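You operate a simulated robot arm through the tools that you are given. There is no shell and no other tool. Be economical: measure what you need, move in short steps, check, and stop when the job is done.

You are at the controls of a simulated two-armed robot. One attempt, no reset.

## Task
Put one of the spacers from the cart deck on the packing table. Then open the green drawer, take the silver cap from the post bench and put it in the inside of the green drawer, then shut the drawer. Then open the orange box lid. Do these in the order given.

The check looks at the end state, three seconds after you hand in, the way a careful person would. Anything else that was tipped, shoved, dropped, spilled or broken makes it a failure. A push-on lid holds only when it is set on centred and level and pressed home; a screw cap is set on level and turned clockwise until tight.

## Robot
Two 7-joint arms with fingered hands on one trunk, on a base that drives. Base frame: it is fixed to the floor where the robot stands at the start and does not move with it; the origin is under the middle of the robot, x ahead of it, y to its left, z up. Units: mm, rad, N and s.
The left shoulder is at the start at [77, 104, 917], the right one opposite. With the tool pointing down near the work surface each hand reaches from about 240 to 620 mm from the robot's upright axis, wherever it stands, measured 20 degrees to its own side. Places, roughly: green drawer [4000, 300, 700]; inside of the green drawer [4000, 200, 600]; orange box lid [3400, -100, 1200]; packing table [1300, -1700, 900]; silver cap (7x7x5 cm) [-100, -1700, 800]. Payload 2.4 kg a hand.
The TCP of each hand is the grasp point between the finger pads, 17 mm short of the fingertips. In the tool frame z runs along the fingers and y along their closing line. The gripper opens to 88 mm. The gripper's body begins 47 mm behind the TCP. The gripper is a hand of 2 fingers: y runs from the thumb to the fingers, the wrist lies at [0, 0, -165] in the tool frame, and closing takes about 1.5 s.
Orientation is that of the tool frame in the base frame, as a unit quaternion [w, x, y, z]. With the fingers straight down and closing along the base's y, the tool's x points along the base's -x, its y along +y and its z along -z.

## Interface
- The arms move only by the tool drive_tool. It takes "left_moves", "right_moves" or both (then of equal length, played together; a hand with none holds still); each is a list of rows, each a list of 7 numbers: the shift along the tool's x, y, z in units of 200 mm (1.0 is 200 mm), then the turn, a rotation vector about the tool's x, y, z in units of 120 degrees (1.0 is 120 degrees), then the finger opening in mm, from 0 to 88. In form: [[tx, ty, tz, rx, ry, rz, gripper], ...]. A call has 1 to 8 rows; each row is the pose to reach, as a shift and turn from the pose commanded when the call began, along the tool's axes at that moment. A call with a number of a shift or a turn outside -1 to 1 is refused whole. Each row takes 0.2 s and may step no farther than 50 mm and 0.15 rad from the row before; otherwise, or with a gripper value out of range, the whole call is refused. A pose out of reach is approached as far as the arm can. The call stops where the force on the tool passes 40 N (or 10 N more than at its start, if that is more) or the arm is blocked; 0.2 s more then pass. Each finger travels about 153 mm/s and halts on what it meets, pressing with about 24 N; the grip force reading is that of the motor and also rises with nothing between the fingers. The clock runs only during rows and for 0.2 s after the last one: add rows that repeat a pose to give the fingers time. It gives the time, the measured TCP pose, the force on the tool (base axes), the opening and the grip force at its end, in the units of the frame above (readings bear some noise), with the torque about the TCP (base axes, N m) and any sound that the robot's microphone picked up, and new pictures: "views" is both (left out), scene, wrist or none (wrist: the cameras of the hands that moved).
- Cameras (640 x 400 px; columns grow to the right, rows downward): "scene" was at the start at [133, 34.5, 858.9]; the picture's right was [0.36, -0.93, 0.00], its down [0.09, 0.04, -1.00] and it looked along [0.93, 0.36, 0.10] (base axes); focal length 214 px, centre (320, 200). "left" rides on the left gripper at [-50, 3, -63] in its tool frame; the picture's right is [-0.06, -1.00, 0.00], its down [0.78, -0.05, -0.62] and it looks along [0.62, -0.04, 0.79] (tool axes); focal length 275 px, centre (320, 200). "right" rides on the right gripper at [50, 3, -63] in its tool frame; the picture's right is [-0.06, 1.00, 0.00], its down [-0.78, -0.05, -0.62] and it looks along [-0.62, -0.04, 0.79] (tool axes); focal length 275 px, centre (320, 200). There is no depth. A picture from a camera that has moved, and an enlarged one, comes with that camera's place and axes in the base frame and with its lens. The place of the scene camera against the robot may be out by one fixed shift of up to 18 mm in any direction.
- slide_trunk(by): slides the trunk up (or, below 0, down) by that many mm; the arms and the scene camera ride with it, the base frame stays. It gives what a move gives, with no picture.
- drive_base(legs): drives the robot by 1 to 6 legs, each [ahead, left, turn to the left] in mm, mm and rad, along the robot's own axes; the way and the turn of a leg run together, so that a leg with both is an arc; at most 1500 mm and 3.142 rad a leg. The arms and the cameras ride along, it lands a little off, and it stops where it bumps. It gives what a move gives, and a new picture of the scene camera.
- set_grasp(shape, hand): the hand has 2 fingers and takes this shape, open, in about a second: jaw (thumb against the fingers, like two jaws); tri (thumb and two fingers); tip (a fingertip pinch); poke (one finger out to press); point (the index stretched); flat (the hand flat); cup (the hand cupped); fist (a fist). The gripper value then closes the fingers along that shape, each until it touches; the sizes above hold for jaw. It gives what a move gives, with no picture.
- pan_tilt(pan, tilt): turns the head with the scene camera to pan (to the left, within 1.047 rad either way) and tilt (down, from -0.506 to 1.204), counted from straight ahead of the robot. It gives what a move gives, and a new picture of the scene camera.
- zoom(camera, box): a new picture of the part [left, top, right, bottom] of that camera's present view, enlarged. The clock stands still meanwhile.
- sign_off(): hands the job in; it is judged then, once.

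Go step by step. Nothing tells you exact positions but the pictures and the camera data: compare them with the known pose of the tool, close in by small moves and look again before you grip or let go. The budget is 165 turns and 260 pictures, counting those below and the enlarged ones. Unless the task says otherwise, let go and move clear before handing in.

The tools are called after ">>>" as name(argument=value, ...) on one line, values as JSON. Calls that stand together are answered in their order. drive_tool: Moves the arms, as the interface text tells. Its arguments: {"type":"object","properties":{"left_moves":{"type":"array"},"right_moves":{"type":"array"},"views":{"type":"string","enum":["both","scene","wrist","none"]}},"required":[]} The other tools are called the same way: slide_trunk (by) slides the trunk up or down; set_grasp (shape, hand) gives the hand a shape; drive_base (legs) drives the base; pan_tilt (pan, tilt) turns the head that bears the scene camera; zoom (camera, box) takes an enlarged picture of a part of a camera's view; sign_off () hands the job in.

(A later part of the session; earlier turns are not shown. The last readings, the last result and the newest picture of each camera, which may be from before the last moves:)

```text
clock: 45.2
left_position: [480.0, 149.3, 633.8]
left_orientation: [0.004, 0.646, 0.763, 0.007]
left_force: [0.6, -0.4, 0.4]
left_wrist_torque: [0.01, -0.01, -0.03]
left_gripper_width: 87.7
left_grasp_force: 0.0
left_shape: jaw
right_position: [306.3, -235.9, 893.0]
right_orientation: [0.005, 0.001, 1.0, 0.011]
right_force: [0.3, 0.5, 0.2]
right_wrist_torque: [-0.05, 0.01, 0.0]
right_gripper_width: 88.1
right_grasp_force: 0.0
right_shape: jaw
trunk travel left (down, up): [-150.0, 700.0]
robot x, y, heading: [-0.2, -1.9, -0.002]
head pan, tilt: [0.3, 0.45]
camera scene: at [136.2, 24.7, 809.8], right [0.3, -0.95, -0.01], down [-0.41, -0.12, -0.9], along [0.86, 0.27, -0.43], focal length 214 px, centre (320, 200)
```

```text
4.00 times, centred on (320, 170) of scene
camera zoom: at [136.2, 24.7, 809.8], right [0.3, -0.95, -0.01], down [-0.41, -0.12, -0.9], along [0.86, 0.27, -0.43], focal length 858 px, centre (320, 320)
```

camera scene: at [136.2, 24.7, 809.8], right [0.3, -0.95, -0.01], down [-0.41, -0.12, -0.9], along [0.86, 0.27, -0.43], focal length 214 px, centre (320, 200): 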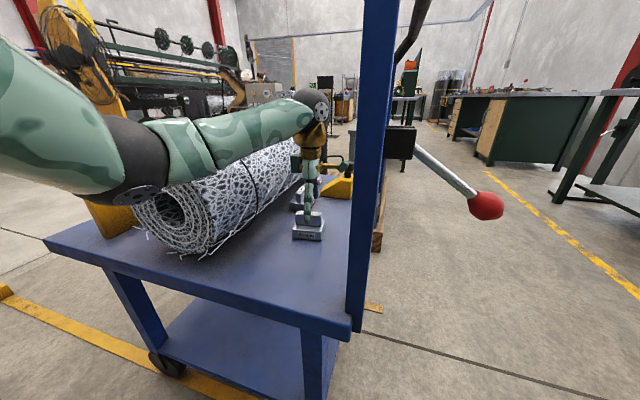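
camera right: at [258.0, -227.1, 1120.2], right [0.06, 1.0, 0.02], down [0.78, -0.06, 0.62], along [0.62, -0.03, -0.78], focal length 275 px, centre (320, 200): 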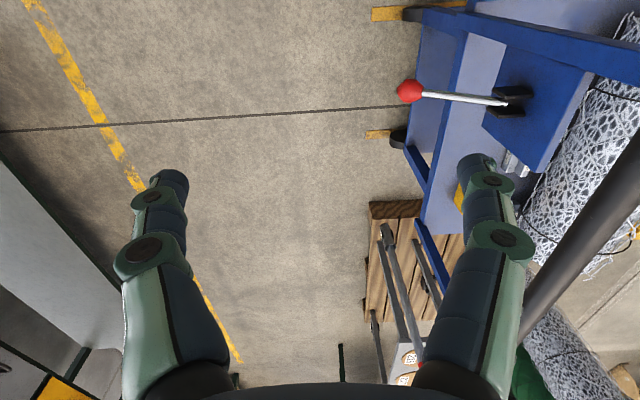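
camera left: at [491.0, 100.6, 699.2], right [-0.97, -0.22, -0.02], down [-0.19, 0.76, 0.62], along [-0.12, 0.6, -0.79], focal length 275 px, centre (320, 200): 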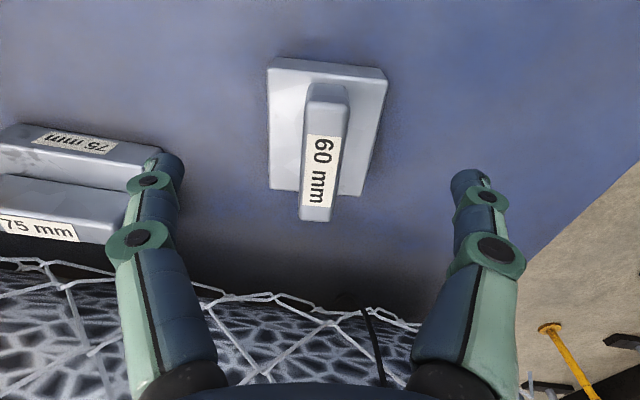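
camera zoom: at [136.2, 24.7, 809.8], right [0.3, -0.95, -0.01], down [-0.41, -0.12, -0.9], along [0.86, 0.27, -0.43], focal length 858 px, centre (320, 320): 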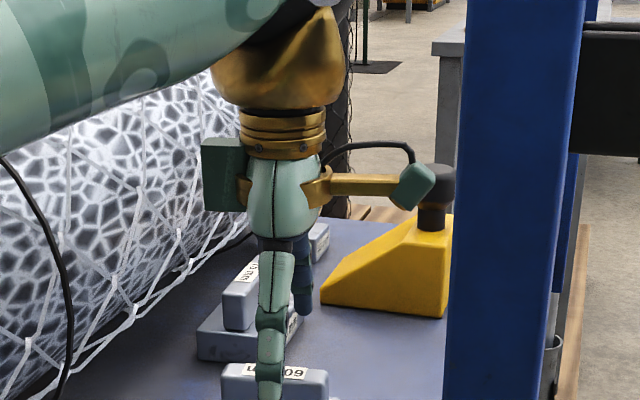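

The handle lines up with the fingers. The elbow is low near the mesh roll, so I'll raise the trunk and let the hand hang lower before gripping.

>>> slide_trunk(by=110)

>>> drive_tool(left_moves=[[0, 0, 0.15, 0, 0, 0, 88], [0, 0, 0.3, 0, 0, 0, 88], [0, 0, 0.45, 0, 0, 0, 88], [0.01, 0, 0.6, 0, 0, 0, 88], [0.02, 0, 0.67, 0, 0, 0, 88], [0.02, 0, 0.67, 0, 0, 0, 88]])

>>> zoom(camera="scene", box=[260, 180, 380, 280])

```text
clock: 46.6
left_position: [482.0, 153.9, 735.8]
left_orientation: [0.002, 0.645, 0.764, 0.0]
left_force: [0.5, -0.3, -0.4]
left_wrist_torque: [0.02, 0.01, 0.01]
left_gripper_width: 88.2
left_grasp_force: 0.1
left_shape: jaw
right_position: [310.5, -228.9, 1003.0]
right_orientation: [0.003, 0.001, 1.0, 0.007]
right_force: [0.1, 0.5, -0.1]
right_wrist_torque: [0.01, 0.01, 0.0]
right_gripper_width: 88.0
right_grasp_force: 0.1
right_shape: jaw
trunk travel left (down, up): [-260.0, 590.0]
robot x, y, heading: [-1.6, -0.7, 0.004]
head pan, tilt: [0.3, 0.45]
```

```text
clock: 48.0
left_position: [482.1, 157.8, 602.8]
left_orientation: [0.002, 0.645, 0.764, 0.0]
left_force: [-0.2, 0.8, 0.1]
left_wrist_torque: [0.02, -0.01, -0.02]
left_gripper_width: 87.9
left_grasp_force: 0.0
left_shape: jaw
right_position: [310.8, -228.8, 1002.6]
right_orientation: [0.004, 0.001, 1.0, 0.007]
right_force: [-0.4, -0.9, -0.2]
right_wrist_torque: [-0.01, 0.04, -0.01]
right_gripper_width: 88.2
right_grasp_force: 0.0
right_shape: jaw
trunk travel left (down, up): [-260.0, 590.0]
robot x, y, heading: [-1.3, -2.0, -0.001]
head pan, tilt: [0.3, 0.45]
camera scene: at [134.5, 30.5, 917.8], right [0.3, -0.96, 0.0], down [-0.42, -0.13, -0.9], along [0.86, 0.27, -0.44], focal length 214 px, centre (320, 200)
camera left: at [494.2, 110.3, 666.6], right [-0.97, -0.23, 0.0], down [-0.18, 0.77, 0.62], along [-0.14, 0.6, -0.79], focal length 275 px, centre (320, 200)
```

scene: 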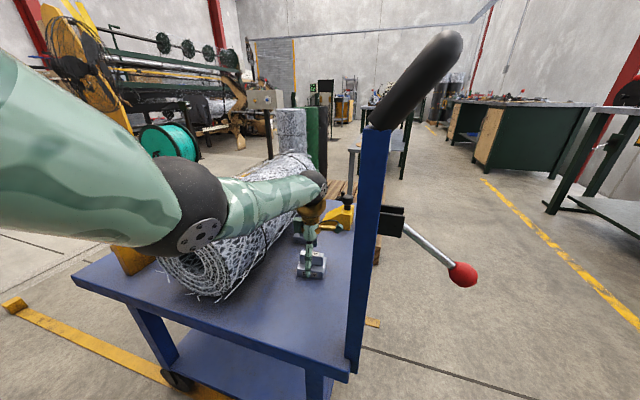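
left: 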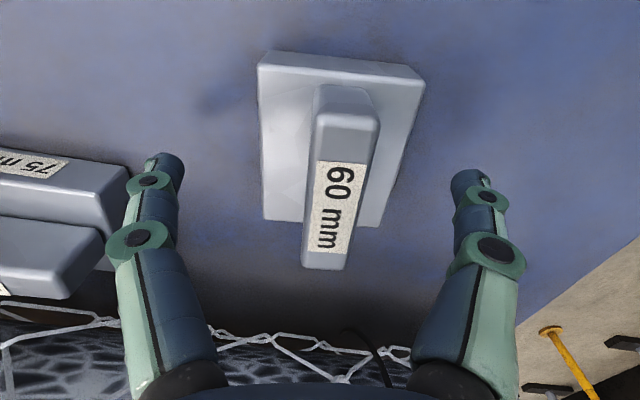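

```text
4.00 times, centred on (320, 230) of scene
camera zoom: at [134.5, 30.5, 917.8], right [0.3, -0.96, 0.0], down [-0.42, -0.13, -0.9], along [0.86, 0.27, -0.44], focal length 858 px, centre (320, 80)
```

zoom: 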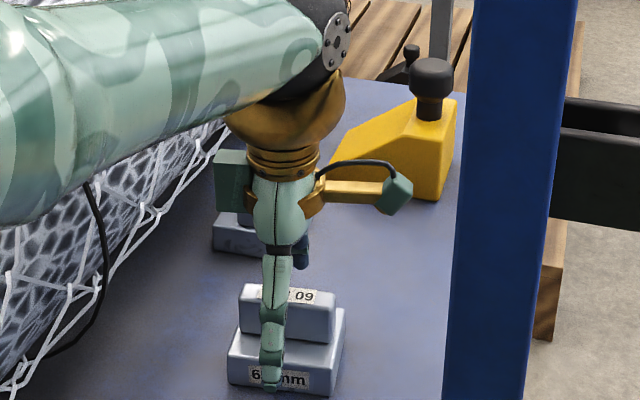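

The handle is about 4 mm toward −x from the finger centre, and the fingers overlap it by about 16 mm. I'll nudge, lower 4 mm and close.

>>> drive_tool(left_moves=[[0, -0.022, 0.01, 0, 0, 0.01, 88], [0, -0.022, 0.02, 0, 0, 0.015, 88], [0, -0.022, 0.02, 0, 0, 0.015, 50], [0, -0.022, 0.02, 0, 0, 0.015, 20], [0, -0.022, 0.02, 0, 0, 0.015, 0], [0, -0.022, 0.02, 0, 0, 0.015, 0], [0, -0.022, 0.02, 0, 0, 0.015, 0]], views="wrist")

```text
clock: 49.6
left_position: [478.8, 156.5, 599.4]
left_orientation: [0.003, 0.657, 0.754, 0.0]
left_force: [-1.1, -0.1, 0.2]
left_wrist_torque: [-0.02, 0.03, 0.04]
left_gripper_width: 14.9
left_grasp_force: 24.2
left_shape: jaw
right_position: [311.1, -229.5, 1003.5]
right_orientation: [0.003, 0.001, 1.0, 0.008]
right_force: [-0.3, -0.5, -0.2]
right_wrist_torque: [-0.02, 0.03, 0.02]
right_gripper_width: 88.1
right_grasp_force: 0.0
right_shape: jaw
trunk travel left (down, up): [-260.0, 590.0]
robot x, y, heading: [0.4, -1.6, 0.001]
head pan, tilt: [0.3, 0.45]
camera left: at [488.3, 108.9, 664.1], right [-0.98, -0.2, 0.0], down [-0.16, 0.77, 0.62], along [-0.12, 0.6, -0.79], focal length 275 px, centre (320, 200)
```

left: 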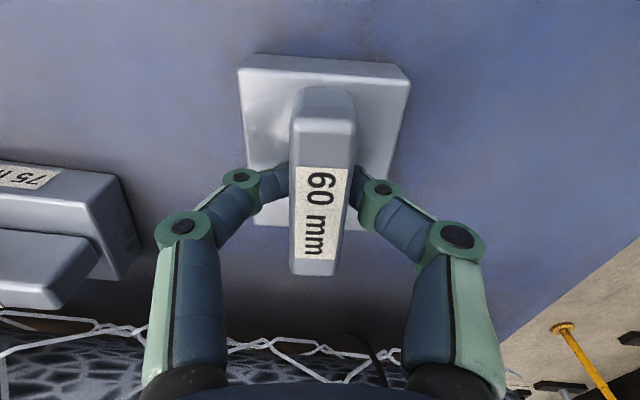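

Gripped on the 15 mm handle. I'll lift straight up with the trunk.

>>> slide_trunk(by=430)

>>> pan_tilt(pan=-0.9, tilt=0.5)

>>> pan_tilt(pan=-0.2, tilt=0.9)

```text
refused: 430 is not a number from -400 to 400
```

```text
clock: 51.0
left_position: [478.0, 158.1, 599.6]
left_orientation: [0.002, 0.657, 0.753, 0.001]
left_force: [-0.1, -0.4, 0.6]
left_wrist_torque: [0.0, 0.0, 0.01]
left_gripper_width: 15.5
left_grasp_force: 24.2
left_shape: jaw
right_position: [310.0, -228.0, 1002.6]
right_orientation: [0.003, 0.0, 1.0, 0.008]
right_force: [0.8, 1.3, 0.0]
right_wrist_torque: [0.02, -0.01, -0.02]
right_gripper_width: 88.0
right_grasp_force: 0.0
right_shape: jaw
trunk travel left (down, up): [-260.0, 590.0]
robot x, y, heading: [-1.3, -2.3, 0.005]
head pan, tilt: [-0.901, 0.499]
camera scene: at [103.3, -68.0, 913.3], right [-0.78, -0.62, 0.0], down [-0.3, 0.37, -0.88], along [0.55, -0.69, -0.48], focal length 214 px, centre (320, 200)
```

scene: 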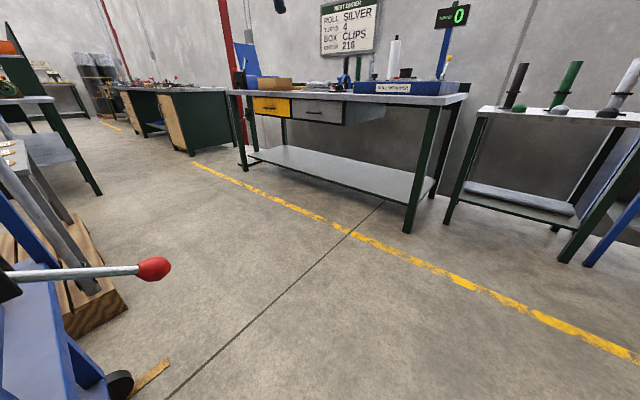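

```text
clock: 52.1
left_position: [480.4, 156.9, 599.7]
left_orientation: [0.004, 0.658, 0.753, 0.0]
left_force: [-1.4, 0.4, 0.2]
left_wrist_torque: [-0.02, 0.01, -0.02]
left_gripper_width: 15.2
left_grasp_force: 24.0
left_shape: jaw
right_position: [310.1, -229.1, 1002.8]
right_orientation: [0.002, 0.001, 1.0, 0.008]
right_force: [0.4, -0.2, 0.5]
right_wrist_torque: [-0.01, 0.01, 0.0]
right_gripper_width: 88.0
right_grasp_force: 0.1
right_shape: jaw
trunk travel left (down, up): [-260.0, 590.0]
robot x, y, heading: [2.4, 1.1, 0.003]
head pan, tilt: [-0.201, 0.901]
camera scene: at [120.7, -11.9, 879.5], right [-0.2, -0.98, 0.0], down [-0.77, 0.16, -0.62], along [0.61, -0.12, -0.78], focal length 214 px, centre (320, 200)
```

scene: 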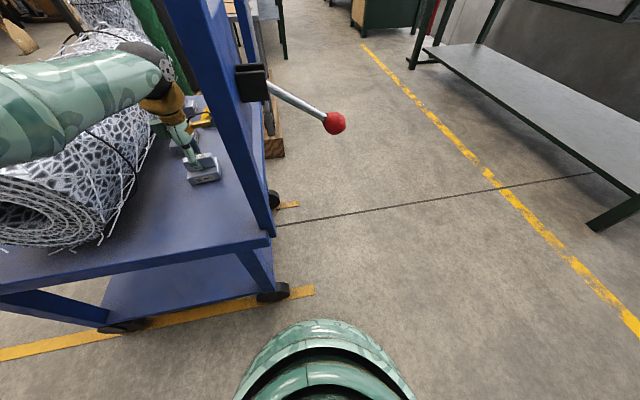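

Now I'll lift well above the cart's bar before turning toward the packing table, whose front edge I place near y ≈ −1410 and x from 390 to 2380.

>>> slide_trunk(by=400)

>>> slide_trunk(by=180)

>>> drive_base(legs=[[0, 0, -0.8], [0, 0, -0.77]])

```text
clock: 55.9
left_position: [482.3, 157.2, 1012.8]
left_orientation: [0.012, 0.657, 0.754, 0.009]
left_force: [0.7, 0.0, -2.5]
left_wrist_torque: [0.0, 0.03, 0.01]
left_gripper_width: 14.8
left_grasp_force: 24.1
left_shape: jaw
right_position: [310.6, -228.8, 1403.1]
right_orientation: [0.003, 0.001, 1.0, 0.009]
right_force: [1.4, 0.2, 0.0]
right_wrist_torque: [-0.01, 0.0, 0.03]
right_gripper_width: 88.1
right_grasp_force: 0.0
right_shape: jaw
trunk travel left (down, up): [-660.0, 190.0]
robot x, y, heading: [0.9, -0.8, 0.005]
head pan, tilt: [-0.201, 0.901]
```

```text
clock: 57.9
left_position: [482.5, 157.5, 1191.6]
left_orientation: [0.012, 0.657, 0.754, 0.009]
left_force: [0.6, -0.1, -3.1]
left_wrist_torque: [0.02, -0.04, 0.01]
left_gripper_width: 14.9
left_grasp_force: 24.0
left_shape: jaw
right_position: [310.9, -229.7, 1582.8]
right_orientation: [0.002, 0.0, 1.0, 0.008]
right_force: [-0.1, 0.8, -0.1]
right_wrist_torque: [0.02, 0.0, 0.0]
right_gripper_width: 87.9
right_grasp_force: 0.1
right_shape: jaw
trunk travel left (down, up): [-840.0, 10.0]
robot x, y, heading: [1.6, 1.4, -0.004]
head pan, tilt: [-0.201, 0.901]
```

```text
clock: 62.5
left_position: [137.8, -487.5, 1191.9]
left_orientation: [0.014, 0.999, 0.048, -0.003]
left_force: [0.0, -0.2, -1.7]
left_wrist_torque: [0.01, -0.04, -0.01]
left_gripper_width: 14.7
left_grasp_force: 24.0
left_shape: jaw
right_position: [-242.2, -301.1, 1583.5]
right_orientation: [0.007, 0.722, 0.692, 0.003]
right_force: [1.1, -0.5, -0.5]
right_wrist_torque: [0.03, 0.03, 0.01]
right_gripper_width: 88.0
right_grasp_force: 0.0
right_shape: jaw
trunk travel left (down, up): [-840.0, 10.0]
robot x, y, heading: [-1.2, 0.6, -1.615]
head pan, tilt: [-0.201, 0.901]
camera scene: at [-7.3, -96.5, 1461.3], right [-0.97, 0.24, 0.0], down [0.19, 0.76, -0.62], along [-0.15, -0.6, -0.78], focal length 214 px, centre (320, 200)
```

scene: 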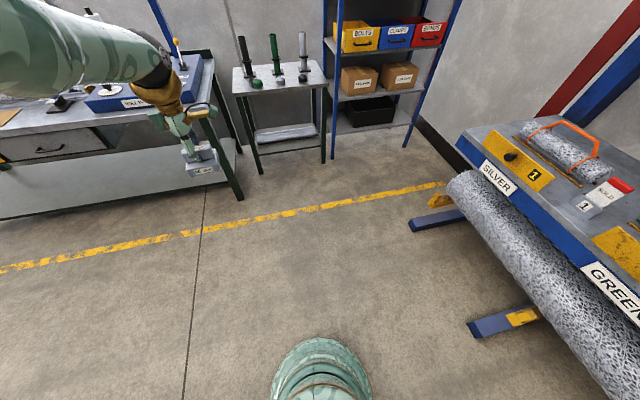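

The turn worked and the spacer is still held. The post bench is straight ahead and the packing table to the left, so I'll look at the table top.

>>> pan_tilt(pan=0.75, tilt=0.45)

```text
clock: 63.7
left_position: [138.0, -488.1, 1192.8]
left_orientation: [0.016, 0.999, 0.047, -0.003]
left_force: [0.4, -0.1, -1.2]
left_wrist_torque: [-0.01, 0.01, 0.01]
left_gripper_width: 14.7
left_grasp_force: 24.1
left_shape: jaw
right_position: [-241.0, -301.2, 1583.2]
right_orientation: [0.008, 0.722, 0.692, 0.003]
right_force: [0.3, -1.2, 0.4]
right_wrist_torque: [-0.03, -0.05, 0.01]
right_gripper_width: 88.1
right_grasp_force: 0.1
right_shape: jaw
trunk travel left (down, up): [-840.0, 10.0]
robot x, y, heading: [0.1, 0.6, -1.61]
head pan, tilt: [0.75, 0.45]
camera scene: at [70.7, -93.0, 1499.6], right [-0.76, -0.65, 0.0], down [-0.28, 0.33, -0.9], along [0.59, -0.68, -0.44], focal length 214 px, centre (320, 200)
```

scene: 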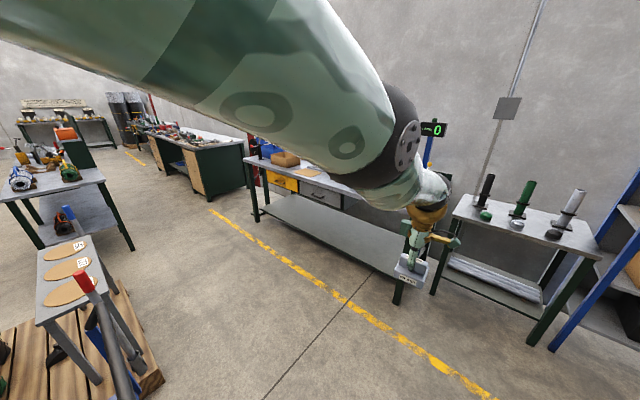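

I'll drive ahead and then sideways to stand in front of the packing table, stopping short of its edge to look.

>>> drive_base(legs=[[650, 0, 0.04], [0, 950, 0]])

>>> pan_tilt(pan=-0.3, tilt=0.7)

```text
clock: 71.9
left_position: [1078.9, -1135.5, 1192.4]
left_orientation: [0.015, 0.998, 0.069, -0.003]
left_force: [0.9, -0.4, -3.2]
left_wrist_torque: [-0.02, -0.02, 0.0]
left_gripper_width: 14.8
left_grasp_force: 24.2
left_shape: jaw
right_position: [693.6, -962.5, 1583.9]
right_orientation: [0.008, 0.708, 0.706, 0.003]
right_force: [0.1, -0.6, 0.6]
right_wrist_torque: [0.01, 0.0, -0.01]
right_gripper_width: 87.7
right_grasp_force: 0.1
right_shape: jaw
trunk travel left (down, up): [-840.0, 10.0]
robot x, y, heading: [923.0, -653.9, -1.575]
head pan, tilt: [0.75, 0.45]
camera scene: at [997.2, -742.7, 1499.6], right [-0.73, -0.68, 0.0], down [-0.3, 0.32, -0.9], along [0.61, -0.66, -0.44], focal length 214 px, centre (320, 200)
```

scene: 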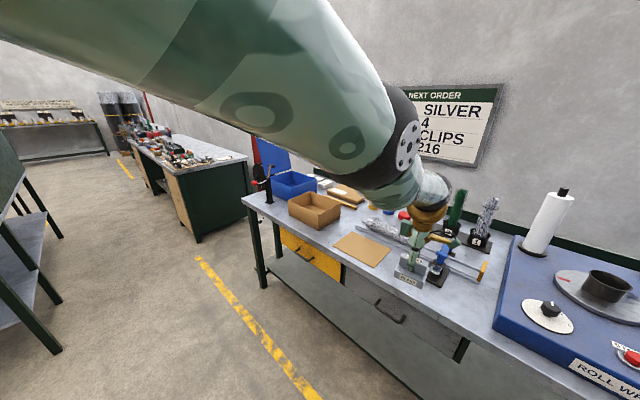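

```text
clock: 73.2
left_position: [1078.4, -1135.2, 1191.1]
left_orientation: [0.015, 0.998, 0.068, -0.002]
left_force: [0.8, 0.0, -1.6]
left_wrist_torque: [0.01, -0.01, 0.02]
left_gripper_width: 14.6
left_grasp_force: 23.0
left_shape: jaw
right_position: [693.3, -963.3, 1582.3]
right_orientation: [0.007, 0.707, 0.707, 0.004]
right_force: [-0.6, 0.5, 0.5]
right_wrist_torque: [-0.01, 0.01, -0.02]
right_gripper_width: 88.0
right_grasp_force: 0.1
right_shape: jaw
trunk travel left (down, up): [-840.0, 10.0]
robot x, y, heading: [922.8, -654.1, -1.572]
head pan, tilt: [-0.3, 0.7]
camera scene: at [909.2, -756.7, 1477.4], right [-0.96, 0.29, 0.0], down [0.19, 0.62, -0.76], along [-0.23, -0.73, -0.64], focal length 214 px, centre (320, 200)
```

scene: 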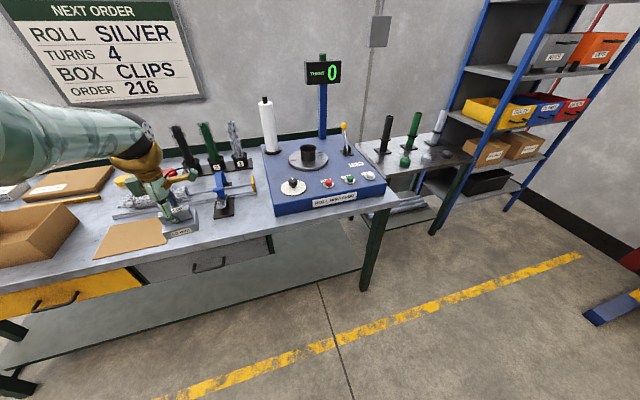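

There is clear table near the front edge, between the cardboard sheet and the wrapper, at about [1110, −1350]. I'll drive so the held spacer is above it.

>>> drive_base(legs=[[210, 30, 0]])

>>> slide_trunk(by=-130)

>>> drive_tool(left_moves=[[0, 0, 0, 0, 0, 0, 0]])

```text
clock: 74.8
left_position: [1107.1, -1341.4, 1191.5]
left_orientation: [0.016, 0.998, 0.067, -0.002]
left_force: [-0.3, 0.0, -2.8]
left_wrist_torque: [0.02, -0.01, 0.0]
left_gripper_width: 14.4
left_grasp_force: 23.8
left_shape: jaw
right_position: [721.1, -1169.2, 1583.2]
right_orientation: [0.008, 0.709, 0.706, 0.004]
right_force: [0.1, 0.4, 0.0]
right_wrist_torque: [-0.01, 0.01, 0.0]
right_gripper_width: 87.8
right_grasp_force: 0.1
right_shape: jaw
trunk travel left (down, up): [-840.0, 10.0]
robot x, y, heading: [950.7, -859.0, -1.571]
head pan, tilt: [-0.3, 0.7]
camera scene: at [937.8, -963.6, 1477.4], right [-0.95, 0.3, 0.0], down [0.19, 0.62, -0.76], along [-0.23, -0.73, -0.64], focal length 214 px, centre (320, 200)
```

scene: 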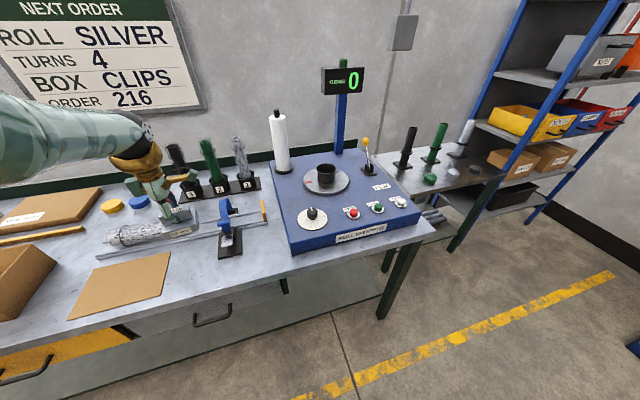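

```text
clock: 76.4
left_position: [1107.0, -1340.8, 1062.0]
left_orientation: [0.015, 0.998, 0.067, -0.002]
left_force: [0.4, 0.9, -3.1]
left_wrist_torque: [-0.02, 0.0, 0.0]
left_gripper_width: 14.7
left_grasp_force: 24.2
left_shape: jaw
right_position: [720.7, -1168.6, 1452.9]
right_orientation: [0.008, 0.709, 0.706, 0.004]
right_force: [-0.3, 0.8, 0.5]
right_wrist_torque: [0.0, 0.03, -0.04]
right_gripper_width: 88.2
right_grasp_force: 0.0
right_shape: jaw
trunk travel left (down, up): [-710.0, 140.0]
robot x, y, heading: [952.9, -857.7, -1.58]
head pan, tilt: [-0.3, 0.7]
```

```text
clock: 76.8
left_position: [1107.8, -1340.5, 1063.2]
left_orientation: [0.015, 0.998, 0.067, -0.002]
left_force: [0.8, 0.2, -2.7]
left_wrist_torque: [-0.01, -0.01, -0.01]
left_gripper_width: 14.6
left_grasp_force: 24.2
left_shape: jaw
right_position: [720.7, -1169.3, 1453.1]
right_orientation: [0.008, 0.709, 0.705, 0.004]
right_force: [0.1, -0.2, 0.4]
right_wrist_torque: [0.0, -0.02, -0.03]
right_gripper_width: 88.2
right_grasp_force: 0.1
right_shape: jaw
trunk travel left (down, up): [-710.0, 140.0]
robot x, y, heading: [947.3, -857.1, -1.572]
head pan, tilt: [-0.3, 0.7]
camera scene: at [937.7, -963.0, 1347.3], right [-0.95, 0.3, 0.0], down [0.19, 0.62, -0.76], along [-0.23, -0.73, -0.64], focal length 214 px, centre (320, 200)
camera left: at [1058.1, -1348.3, 1127.5], right [-0.19, 0.98, -0.03], down [0.77, 0.17, 0.61], along [0.6, 0.1, -0.79], focal length 275 px, centre (320, 200)
```

scene: 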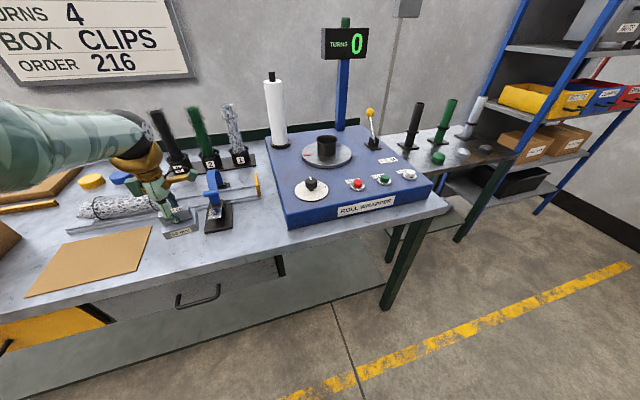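
left: 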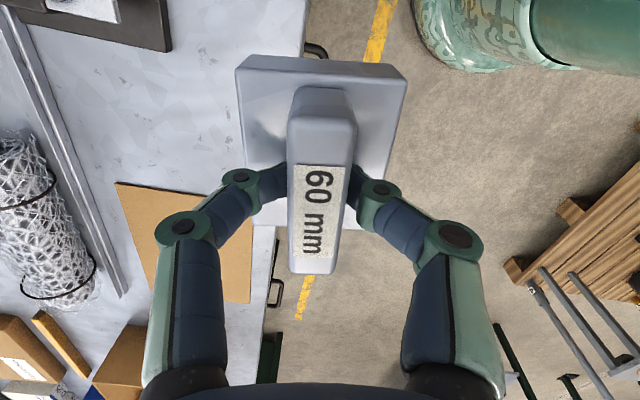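

The edge is really at y ≈ −1361, so the spacer would overhang here. Clear table runs from x ≈ 1140 to 1290, and I'll drive the spacer to [1205, −1455].

>>> drive_base(legs=[[113, 97, 0]])

>>> slide_trunk(by=-110)

>>> drive_tool(left_moves=[[0, 0, 0, 0, 0, 0, 0]])

>>> zoom(camera="scene", box=[80, 130, 280, 260])

```text
clock: 78.2
left_position: [1205.7, -1457.0, 1061.5]
left_orientation: [0.015, 0.998, 0.065, -0.003]
left_force: [0.5, 0.1, -1.7]
left_wrist_torque: [0.03, 0.01, 0.01]
left_gripper_width: 14.6
left_grasp_force: 23.9
left_shape: jaw
right_position: [819.7, -1283.3, 1454.2]
right_orientation: [0.006, 0.709, 0.705, 0.003]
right_force: [0.3, 0.5, 0.1]
right_wrist_torque: [0.04, -0.01, 0.02]
right_gripper_width: 88.0
right_grasp_force: 0.1
right_shape: jaw
trunk travel left (down, up): [-710.0, 140.0]
robot x, y, heading: [1052.1, -975.8, -1.576]
head pan, tilt: [-0.3, 0.7]
camera scene: at [1037.4, -1078.5, 1347.2], right [-0.95, 0.3, 0.0], down [0.19, 0.62, -0.76], along [-0.23, -0.73, -0.64], focal length 214 px, centre (320, 200)
```

scene: 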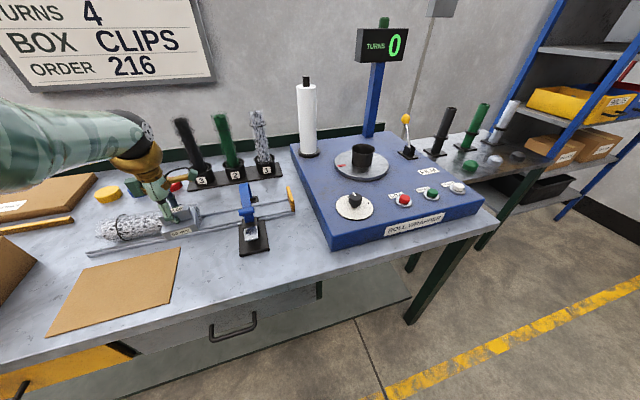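

```text
clock: 79.6
left_position: [1203.6, -1454.9, 952.2]
left_orientation: [0.015, 0.998, 0.066, -0.003]
left_force: [-0.5, 0.2, -2.2]
left_wrist_torque: [-0.01, -0.03, -0.02]
left_gripper_width: 14.6
left_grasp_force: 23.6
left_shape: jaw
right_position: [819.5, -1282.8, 1342.1]
right_orientation: [0.007, 0.71, 0.704, 0.003]
right_force: [-0.5, 0.1, 0.4]
right_wrist_torque: [0.04, 0.0, -0.01]
right_gripper_width: 88.0
right_grasp_force: 0.1
right_shape: jaw
trunk travel left (down, up): [-600.0, 250.0]
robot x, y, heading: [1048.9, -970.2, -1.567]
head pan, tilt: [-0.3, 0.7]
```

```text
clock: 80.0
left_position: [1204.2, -1455.8, 952.0]
left_orientation: [0.015, 0.998, 0.065, -0.002]
left_force: [-0.3, 0.6, -2.7]
left_wrist_torque: [-0.02, -0.04, 0.0]
left_gripper_width: 14.5
left_grasp_force: 23.7
left_shape: jaw
right_position: [818.2, -1282.2, 1343.3]
right_orientation: [0.008, 0.71, 0.704, 0.004]
right_force: [-0.5, -0.4, 0.1]
right_wrist_torque: [0.02, -0.04, 0.05]
right_gripper_width: 88.4
right_grasp_force: 0.2
right_shape: jaw
trunk travel left (down, up): [-600.0, 250.0]
robot x, y, heading: [1051.1, -973.2, -1.578]
head pan, tilt: [-0.3, 0.7]
camera scene: at [1036.6, -1077.9, 1237.2], right [-0.95, 0.3, 0.0], down [0.19, 0.61, -0.76], along [-0.23, -0.73, -0.64], focal length 214 px, centre (320, 200)
camera left: at [1156.1, -1463.0, 1017.4], right [-0.19, 0.98, -0.03], down [0.77, 0.17, 0.61], along [0.6, 0.09, -0.79], focal length 275 px, centre (320, 200)
```

scene: 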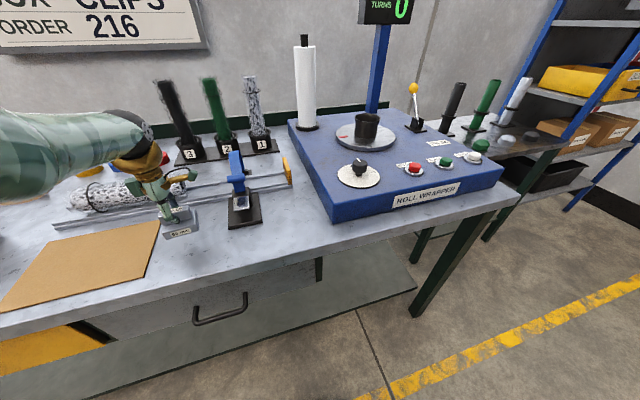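
left: 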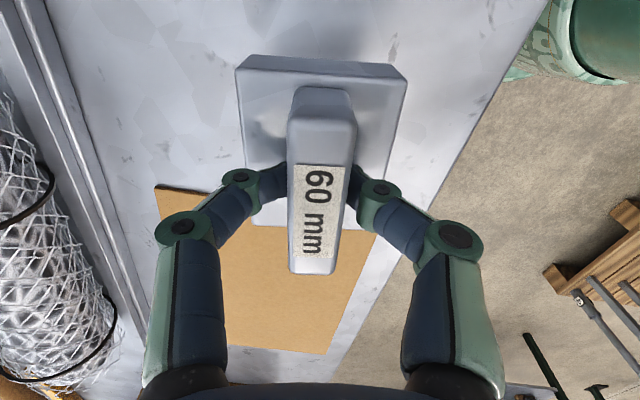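

```text
3.08 times, centred on (180, 195) of scene
camera zoom: at [1036.6, -1077.9, 1237.2], right [-0.95, 0.3, 0.0], down [0.19, 0.61, -0.76], along [-0.23, -0.73, -0.64], focal length 660 px, centre (751, 215)
```

zoom: 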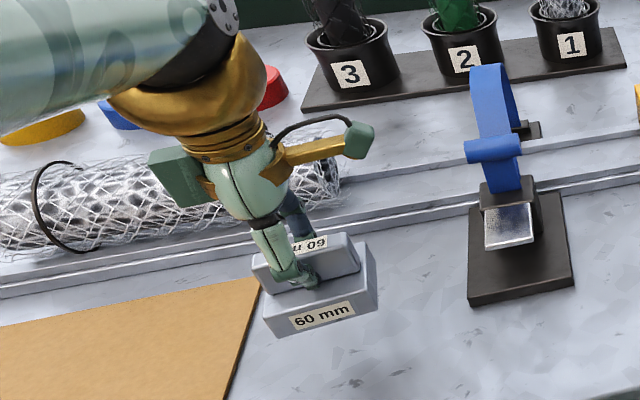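

The clear spot is confirmed. I'll lower to just above the table, then creep down.

>>> drive_tool(left_moves=[[0, 0, 0.05, 0, 0, 0, 0], [0, 0, 0.1, 0, 0, 0, 0], [0, 0, 0.15, 0, 0, 0, 0], [0, 0, 0.18, 0, 0, 0, 0], [0, 0, 0.2, 0, 0, 0, 0], [0, 0, 0.2, 0, 0, 0, 0]], views="none")

>>> zoom(camera="scene", box=[110, 170, 240, 260])

```text
clock: 81.4
left_position: [1205.9, -1442.3, 924.7]
left_orientation: [0.015, 0.998, 0.065, -0.003]
left_force: [0.0, 0.4, -2.1]
left_wrist_torque: [0.02, -0.02, 0.0]
left_gripper_width: 14.7
left_grasp_force: 23.9
left_shape: jaw
left hand out of reach, approached as far as the arm can: row 2, 3, 4, 5, 6
right_position: [819.6, -1283.3, 1343.9]
right_orientation: [0.007, 0.71, 0.704, 0.004]
right_force: [-1.0, 0.4, 0.0]
right_wrist_torque: [0.03, 0.03, -0.02]
right_gripper_width: 88.1
right_grasp_force: 0.1
right_shape: jaw
trunk travel left (down, up): [-600.0, 250.0]
robot x, y, heading: [1050.4, -976.0, -1.577]
head pan, tilt: [-0.3, 0.7]
```

```text
4.44 times, centred on (175, 215) of scene
camera zoom: at [1036.6, -1077.9, 1237.2], right [-0.95, 0.3, 0.0], down [0.19, 0.61, -0.76], along [-0.23, -0.73, -0.64], focal length 953 px, centre (964, 133)
```

zoom: 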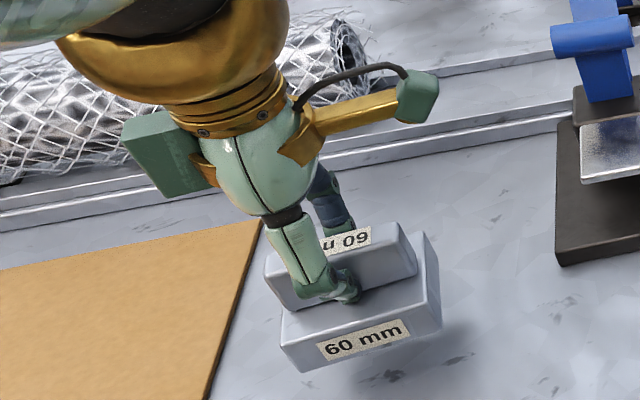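

The arm hit full stretch. I'll raise the hand to bend the elbow, then lower with the trunk.

>>> drive_tool(left_moves=[[0, 0.02, -0.1, 0, 0, 0, 0], [0, 0.04, -0.2, 0, 0, 0, 0], [0, 0.06, -0.35, 0, 0, 0, 0], [0, 0.06, -0.5, 0, 0, 0, 0]], views="none")

>>> slide_trunk(by=-102)

>>> drive_tool(left_moves=[[0, 0, 0, 0, 0, 0, 0]], views="none")

>>> zoom(camera="scene", box=[100, 120, 260, 230])

```text
clock: 82.4
left_position: [1207.2, -1452.3, 1022.9]
left_orientation: [0.014, 0.998, 0.067, -0.001]
left_force: [1.2, -0.3, -2.8]
left_wrist_torque: [0.0, 0.04, 0.02]
left_gripper_width: 14.5
left_grasp_force: 24.2
left_shape: jaw
right_position: [819.7, -1283.8, 1344.1]
right_orientation: [0.008, 0.709, 0.705, 0.003]
right_force: [-0.7, -1.1, 0.3]
right_wrist_torque: [-0.04, -0.01, -0.02]
right_gripper_width: 88.1
right_grasp_force: 0.0
right_shape: jaw
trunk travel left (down, up): [-600.0, 250.0]
robot x, y, heading: [1050.6, -973.5, -1.576]
head pan, tilt: [-0.3, 0.7]
```

```text
clock: 83.7
left_position: [1205.6, -1452.2, 922.0]
left_orientation: [0.015, 0.998, 0.066, -0.002]
left_force: [-0.2, 0.1, -2.5]
left_wrist_torque: [0.03, 0.01, 0.02]
left_gripper_width: 14.8
left_grasp_force: 23.8
left_shape: jaw
right_position: [819.3, -1281.6, 1241.2]
right_orientation: [0.008, 0.709, 0.705, 0.003]
right_force: [-0.7, 0.6, -0.5]
right_wrist_torque: [0.0, 0.0, 0.01]
right_gripper_width: 88.2
right_grasp_force: 0.0
right_shape: jaw
trunk travel left (down, up): [-498.0, 352.0]
robot x, y, heading: [1049.7, -972.8, -1.568]
head pan, tilt: [-0.3, 0.7]
```

```text
clock: 84.1
left_position: [1206.3, -1452.8, 922.6]
left_orientation: [0.015, 0.998, 0.065, -0.002]
left_force: [0.1, -0.4, -2.4]
left_wrist_torque: [-0.01, 0.0, 0.01]
left_gripper_width: 14.8
left_grasp_force: 23.9
left_shape: jaw
right_position: [819.5, -1282.1, 1240.2]
right_orientation: [0.007, 0.709, 0.705, 0.003]
right_force: [-0.5, -0.5, 0.1]
right_wrist_torque: [-0.01, 0.0, 0.02]
right_gripper_width: 87.9
right_grasp_force: 0.1
right_shape: jaw
trunk travel left (down, up): [-498.0, 352.0]
robot x, y, heading: [1049.2, -971.4, -1.575]
head pan, tilt: [-0.3, 0.7]
```

```text
3.64 times, centred on (180, 175) of scene
camera zoom: at [1036.6, -1079.1, 1134.7], right [-0.95, 0.3, 0.0], down [0.19, 0.61, -0.76], along [-0.23, -0.73, -0.64], focal length 780 px, centre (829, 291)
```

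zoom: 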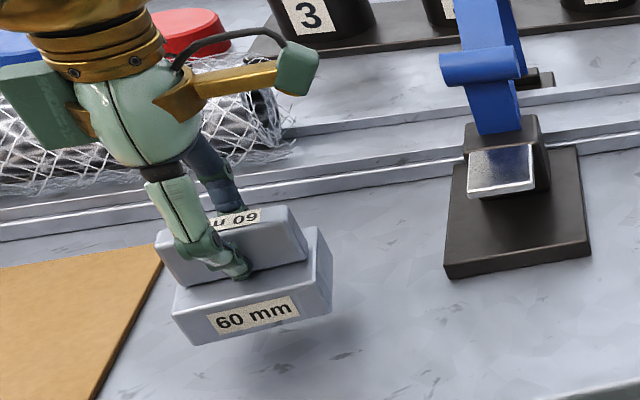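

The spacer is a little above the table with its shadow below. I'll creep down in 3 mm rows.

>>> drive_tool(left_moves=[[0, 0, 0.02, 0, 0, 0, 0], [0, 0, 0.035, 0, 0, 0, 0], [0, 0, 0.05, 0, 0, 0, 0], [0, 0, 0.065, 0, 0, 0, 0], [0, 0, 0.075, 0, 0, 0, 0], [0, 0, 0.085, 0, 0, 0, 0], [0, 0, 0.095, 0, 0, 0, 0]], views="none")

>>> zoom(camera="scene", box=[100, 120, 260, 230])

```text
clock: 85.7
left_position: [1205.7, -1452.5, 904.1]
left_orientation: [0.015, 0.998, 0.065, -0.002]
left_force: [-0.2, -0.3, -3.0]
left_wrist_torque: [0.01, 0.01, -0.02]
left_gripper_width: 14.7
left_grasp_force: 23.9
left_shape: jaw
right_position: [819.6, -1283.2, 1241.4]
right_orientation: [0.007, 0.71, 0.705, 0.003]
right_force: [0.6, 0.1, 0.3]
right_wrist_torque: [0.01, 0.0, -0.01]
right_gripper_width: 88.2
right_grasp_force: 0.1
right_shape: jaw
trunk travel left (down, up): [-498.0, 352.0]
robot x, y, heading: [1050.0, -971.3, -1.576]
head pan, tilt: [-0.3, 0.7]
```

```text
3.64 times, centred on (180, 175) of scene
camera zoom: at [1036.6, -1079.1, 1134.7], right [-0.95, 0.3, 0.0], down [0.19, 0.61, -0.76], along [-0.23, -0.73, -0.64], focal length 780 px, centre (829, 291)
```

zoom: 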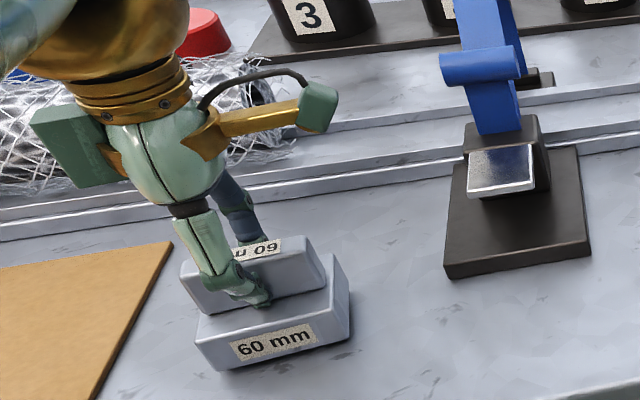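

Almost touching. Finer creep now.

>>> drive_tool(left_moves=[[0, 0, 0.008, 0, 0, 0, 0], [0, 0, 0.016, 0, 0, 0, 0], [0, 0, 0.023, 0, 0, 0, 0], [0, 0, 0.03, 0, 0, 0, 0], [0, 0, 0.036, 0, 0, 0, 0]], views="none")

>>> zoom(camera="scene", box=[100, 120, 260, 230])

```text
clock: 86.9
left_position: [1207.0, -1452.3, 897.9]
left_orientation: [0.016, 0.998, 0.066, -0.004]
left_force: [-1.3, 2.8, 17.6]
left_wrist_torque: [0.08, 0.02, -0.02]
left_gripper_width: 15.0
left_grasp_force: 24.1
left_shape: jaw
right_position: [819.6, -1279.9, 1241.5]
right_orientation: [0.009, 0.71, 0.705, 0.002]
right_force: [-0.3, -0.4, -0.5]
right_wrist_torque: [-0.01, 0.0, -0.01]
right_gripper_width: 88.0
right_grasp_force: 0.1
right_shape: jaw
trunk travel left (down, up): [-498.0, 352.0]
robot x, y, heading: [1048.6, -975.3, -1.582]
head pan, tilt: [-0.3, 0.7]
```

```text
3.64 times, centred on (180, 175) of scene
camera zoom: at [1036.0, -1077.5, 1135.1], right [-0.95, 0.3, 0.0], down [0.19, 0.61, -0.77], along [-0.23, -0.73, -0.64], focal length 780 px, centre (829, 291)
```

zoom: 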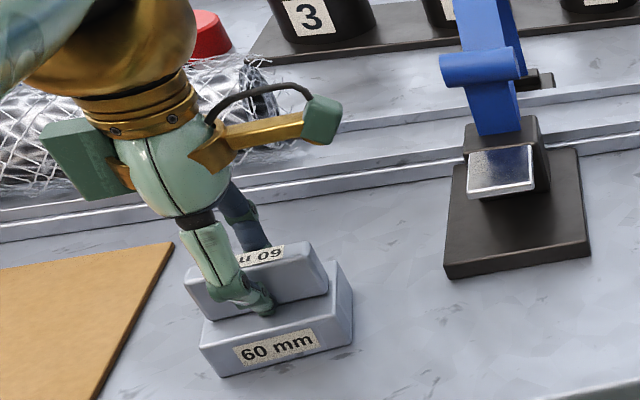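

Contact at 18 N, so the spacer is sitting on the table. I'll ease off a hair, open gently and lift straight up.

>>> drive_tool(left_moves=[[0, 0, -0.008, 0, 0, 0, 0], [0, 0, -0.008, 0, 0, 0, 20], [0, 0, -0.008, 0, 0, 0, 40], [0, 0, -0.008, 0, 0, 0, 70], [0, 0, -0.008, 0, 0, 0, 80], [0, 0, -0.1, 0, 0, 0, 80], [0, 0, -0.3, 0, 0, 0, 80], [0, 0, -0.5, 0, 0, 0, 80]], views="both")

```text
clock: 88.7
left_position: [1206.0, -1448.7, 995.2]
left_orientation: [0.015, 0.998, 0.065, -0.002]
left_force: [-0.3, -0.6, -0.5]
left_wrist_torque: [-0.01, -0.07, 0.01]
left_gripper_width: 79.7
left_grasp_force: 0.1
left_shape: jaw
right_position: [820.7, -1282.3, 1241.6]
right_orientation: [0.008, 0.71, 0.705, 0.003]
right_force: [0.8, 0.3, 0.6]
right_wrist_torque: [0.01, 0.0, 0.0]
right_gripper_width: 88.0
right_grasp_force: 0.0
right_shape: jaw
trunk travel left (down, up): [-498.0, 352.0]
robot x, y, heading: [1052.6, -970.9, -1.577]
head pan, tilt: [-0.3, 0.7]
camera scene: at [1036.5, -1078.9, 1134.7], right [-0.95, 0.3, 0.0], down [0.19, 0.61, -0.76], along [-0.23, -0.73, -0.64], focal length 214 px, centre (320, 200)
camera left: at [1157.5, -1455.8, 1058.7], right [-0.19, 0.98, -0.03], down [0.77, 0.17, 0.61], along [0.6, 0.09, -0.79], focal length 275 px, centre (320, 200)
```

scene: 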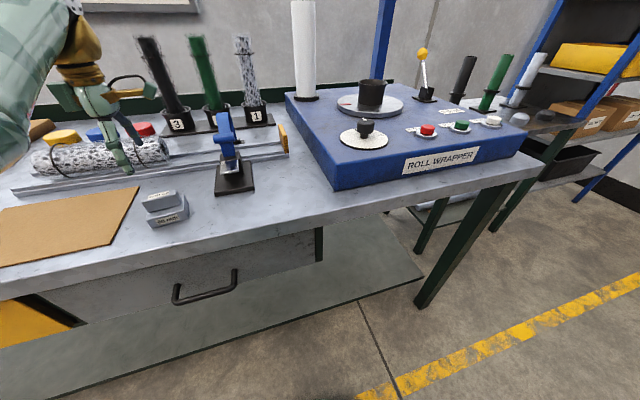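
left: 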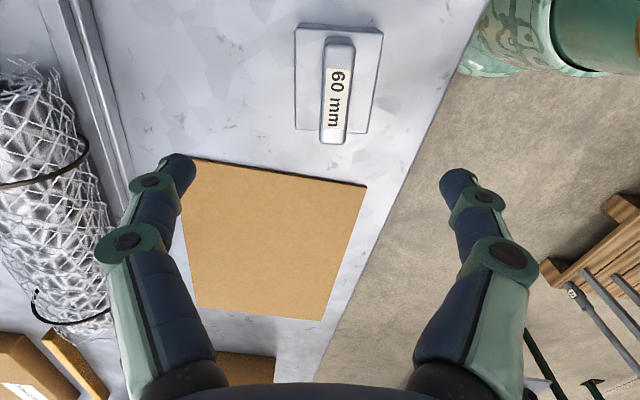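

The spacer stands cleanly on the packing table. Next I'll back away, face +x and look for the green drawer.

>>> drive_base(legs=[[-330, 0, 0], [0, 0, 1.575]])

>>> pan_tilt(pan=0.2, tilt=0.2)

```text
clock: 94.7
left_position: [1524.9, -484.4, 994.3]
left_orientation: [0.012, 0.653, 0.757, 0.009]
left_force: [-0.6, 0.5, -1.3]
left_wrist_torque: [0.0, 0.02, 0.04]
left_gripper_width: 79.7
left_grasp_force: 0.0
left_shape: jaw
right_position: [1365.0, -874.2, 1240.9]
right_orientation: [0.003, -0.004, 1.0, 0.008]
right_force: [-0.8, -0.2, 0.9]
right_wrist_torque: [-0.02, 0.06, 0.02]
right_gripper_width: 88.1
right_grasp_force: 0.1
right_shape: jaw
trunk travel left (down, up): [-498.0, 352.0]
robot x, y, heading: [1052.2, -650.7, 0.012]
head pan, tilt: [-0.3, 0.7]
camera scene: at [1173.6, -668.8, 1134.7], right [-0.29, -0.96, 0.0], down [-0.62, 0.18, -0.76], along [0.73, -0.22, -0.64], focal length 214 px, centre (320, 200)
```

scene: 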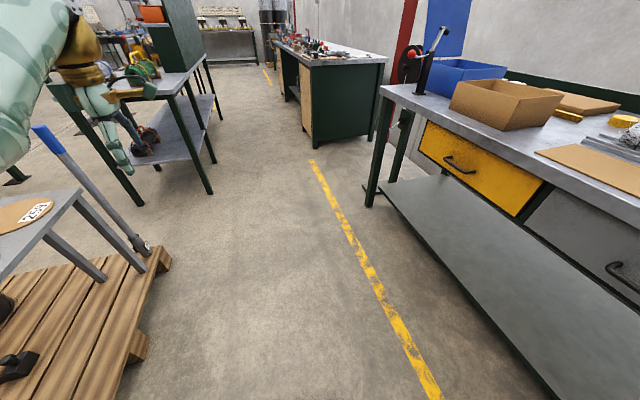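

```text
clock: 95.7
left_position: [1525.0, -484.7, 994.6]
left_orientation: [0.013, 0.653, 0.757, 0.009]
left_force: [-0.7, 0.2, -0.3]
left_wrist_torque: [-0.01, 0.0, 0.0]
left_gripper_width: 79.7
left_grasp_force: 0.2
left_shape: jaw
right_position: [1365.2, -874.2, 1242.1]
right_orientation: [0.002, -0.004, 1.0, 0.008]
right_force: [0.5, 0.1, 0.1]
right_wrist_torque: [0.05, 0.0, -0.01]
right_gripper_width: 88.0
right_grasp_force: 0.1
right_shape: jaw
trunk travel left (down, up): [-498.0, 352.0]
robot x, y, heading: [1050.4, -647.1, 0.01]
head pan, tilt: [0.201, 0.201]
camera scene: at [1183.3, -625.1, 1180.0], right [0.21, -0.98, 0.0], down [-0.2, -0.04, -0.98], along [0.96, 0.2, -0.2], focal length 214 px, centre (320, 200)
```

scene: 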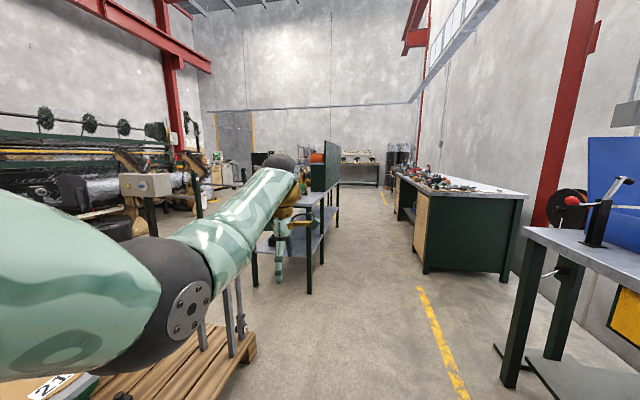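

The orange item appears above the dark green panel ahead, matching [3400, −100, 1200]. I'll zoom in on it.

>>> zoom(camera="scene", box=[230, 110, 390, 220])

```text
3.64 times, centred on (310, 165) of scene
camera zoom: at [1183.3, -625.1, 1180.0], right [0.21, -0.98, 0.0], down [-0.2, -0.04, -0.98], along [0.96, 0.2, -0.2], focal length 780 px, centre (356, 327)
```

zoom: 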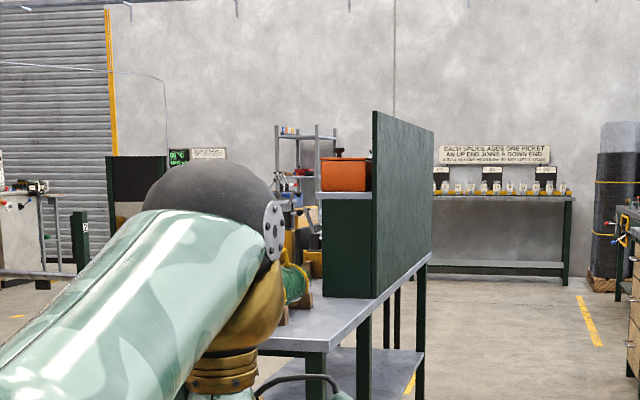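

The orange box sits on a dark green cabinet on a table, shielded by a panel on the −y side. I'll drive ahead along the corridor and look around for the drawer.

>>> drive_base(legs=[[1000, 0, 0]])

>>> pan_tilt(pan=0.75, tilt=0.15)

```text
clock: 100.7
left_position: [2482.6, -464.4, 993.3]
left_orientation: [0.014, 0.649, 0.76, 0.009]
left_force: [0.5, 0.1, 0.5]
left_wrist_torque: [-0.02, 0.02, 0.02]
left_gripper_width: 79.9
left_grasp_force: 0.1
left_shape: jaw
right_position: [2326.7, -856.4, 1240.3]
right_orientation: [0.003, -0.009, 1.0, 0.008]
right_force: [0.1, 0.0, 0.2]
right_wrist_torque: [-0.01, -0.03, -0.03]
right_gripper_width: 88.0
right_grasp_force: 0.0
right_shape: jaw
trunk travel left (down, up): [-498.0, 352.0]
robot x, y, heading: [2009.5, -632.6, 0.022]
head pan, tilt: [0.201, 0.201]
camera scene: at [2141.7, -608.9, 1180.1], right [0.22, -0.98, 0.0], down [-0.19, -0.04, -0.98], along [0.96, 0.21, -0.2], focal length 214 px, centre (320, 200)
```

scene: 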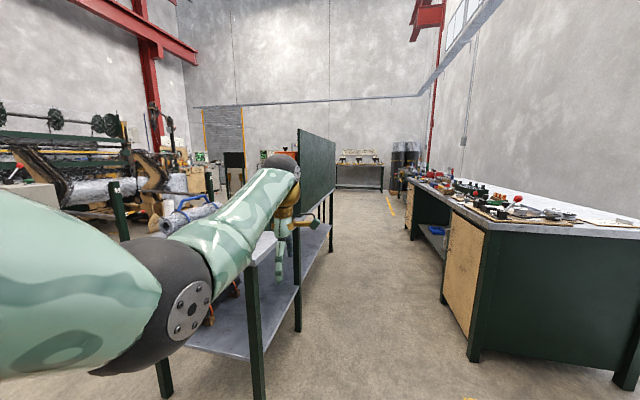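

```text
clock: 101.6
left_position: [2480.9, -463.5, 993.2]
left_orientation: [0.013, 0.65, 0.76, 0.009]
left_force: [-0.3, 0.5, 0.0]
left_wrist_torque: [0.0, 0.0, -0.02]
left_gripper_width: 79.6
left_grasp_force: 0.1
left_shape: jaw
right_position: [2324.5, -856.0, 1239.8]
right_orientation: [0.002, -0.009, 1.0, 0.007]
right_force: [-0.2, 0.0, -0.7]
right_wrist_torque: [-0.01, 0.0, -0.01]
right_gripper_width: 87.9
right_grasp_force: 0.1
right_shape: jaw
trunk travel left (down, up): [-498.0, 352.0]
robot x, y, heading: [2010.9, -631.2, 0.022]
head pan, tilt: [0.75, 0.15]
camera scene: at [2129.1, -579.4, 1181.5], right [0.54, -0.84, 0.0], down [-0.16, -0.1, -0.98], along [0.83, 0.53, -0.19], focal length 214 px, centre (320, 200)
```

scene: 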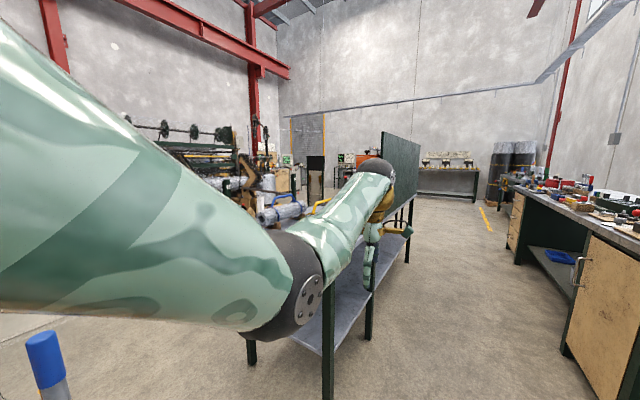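

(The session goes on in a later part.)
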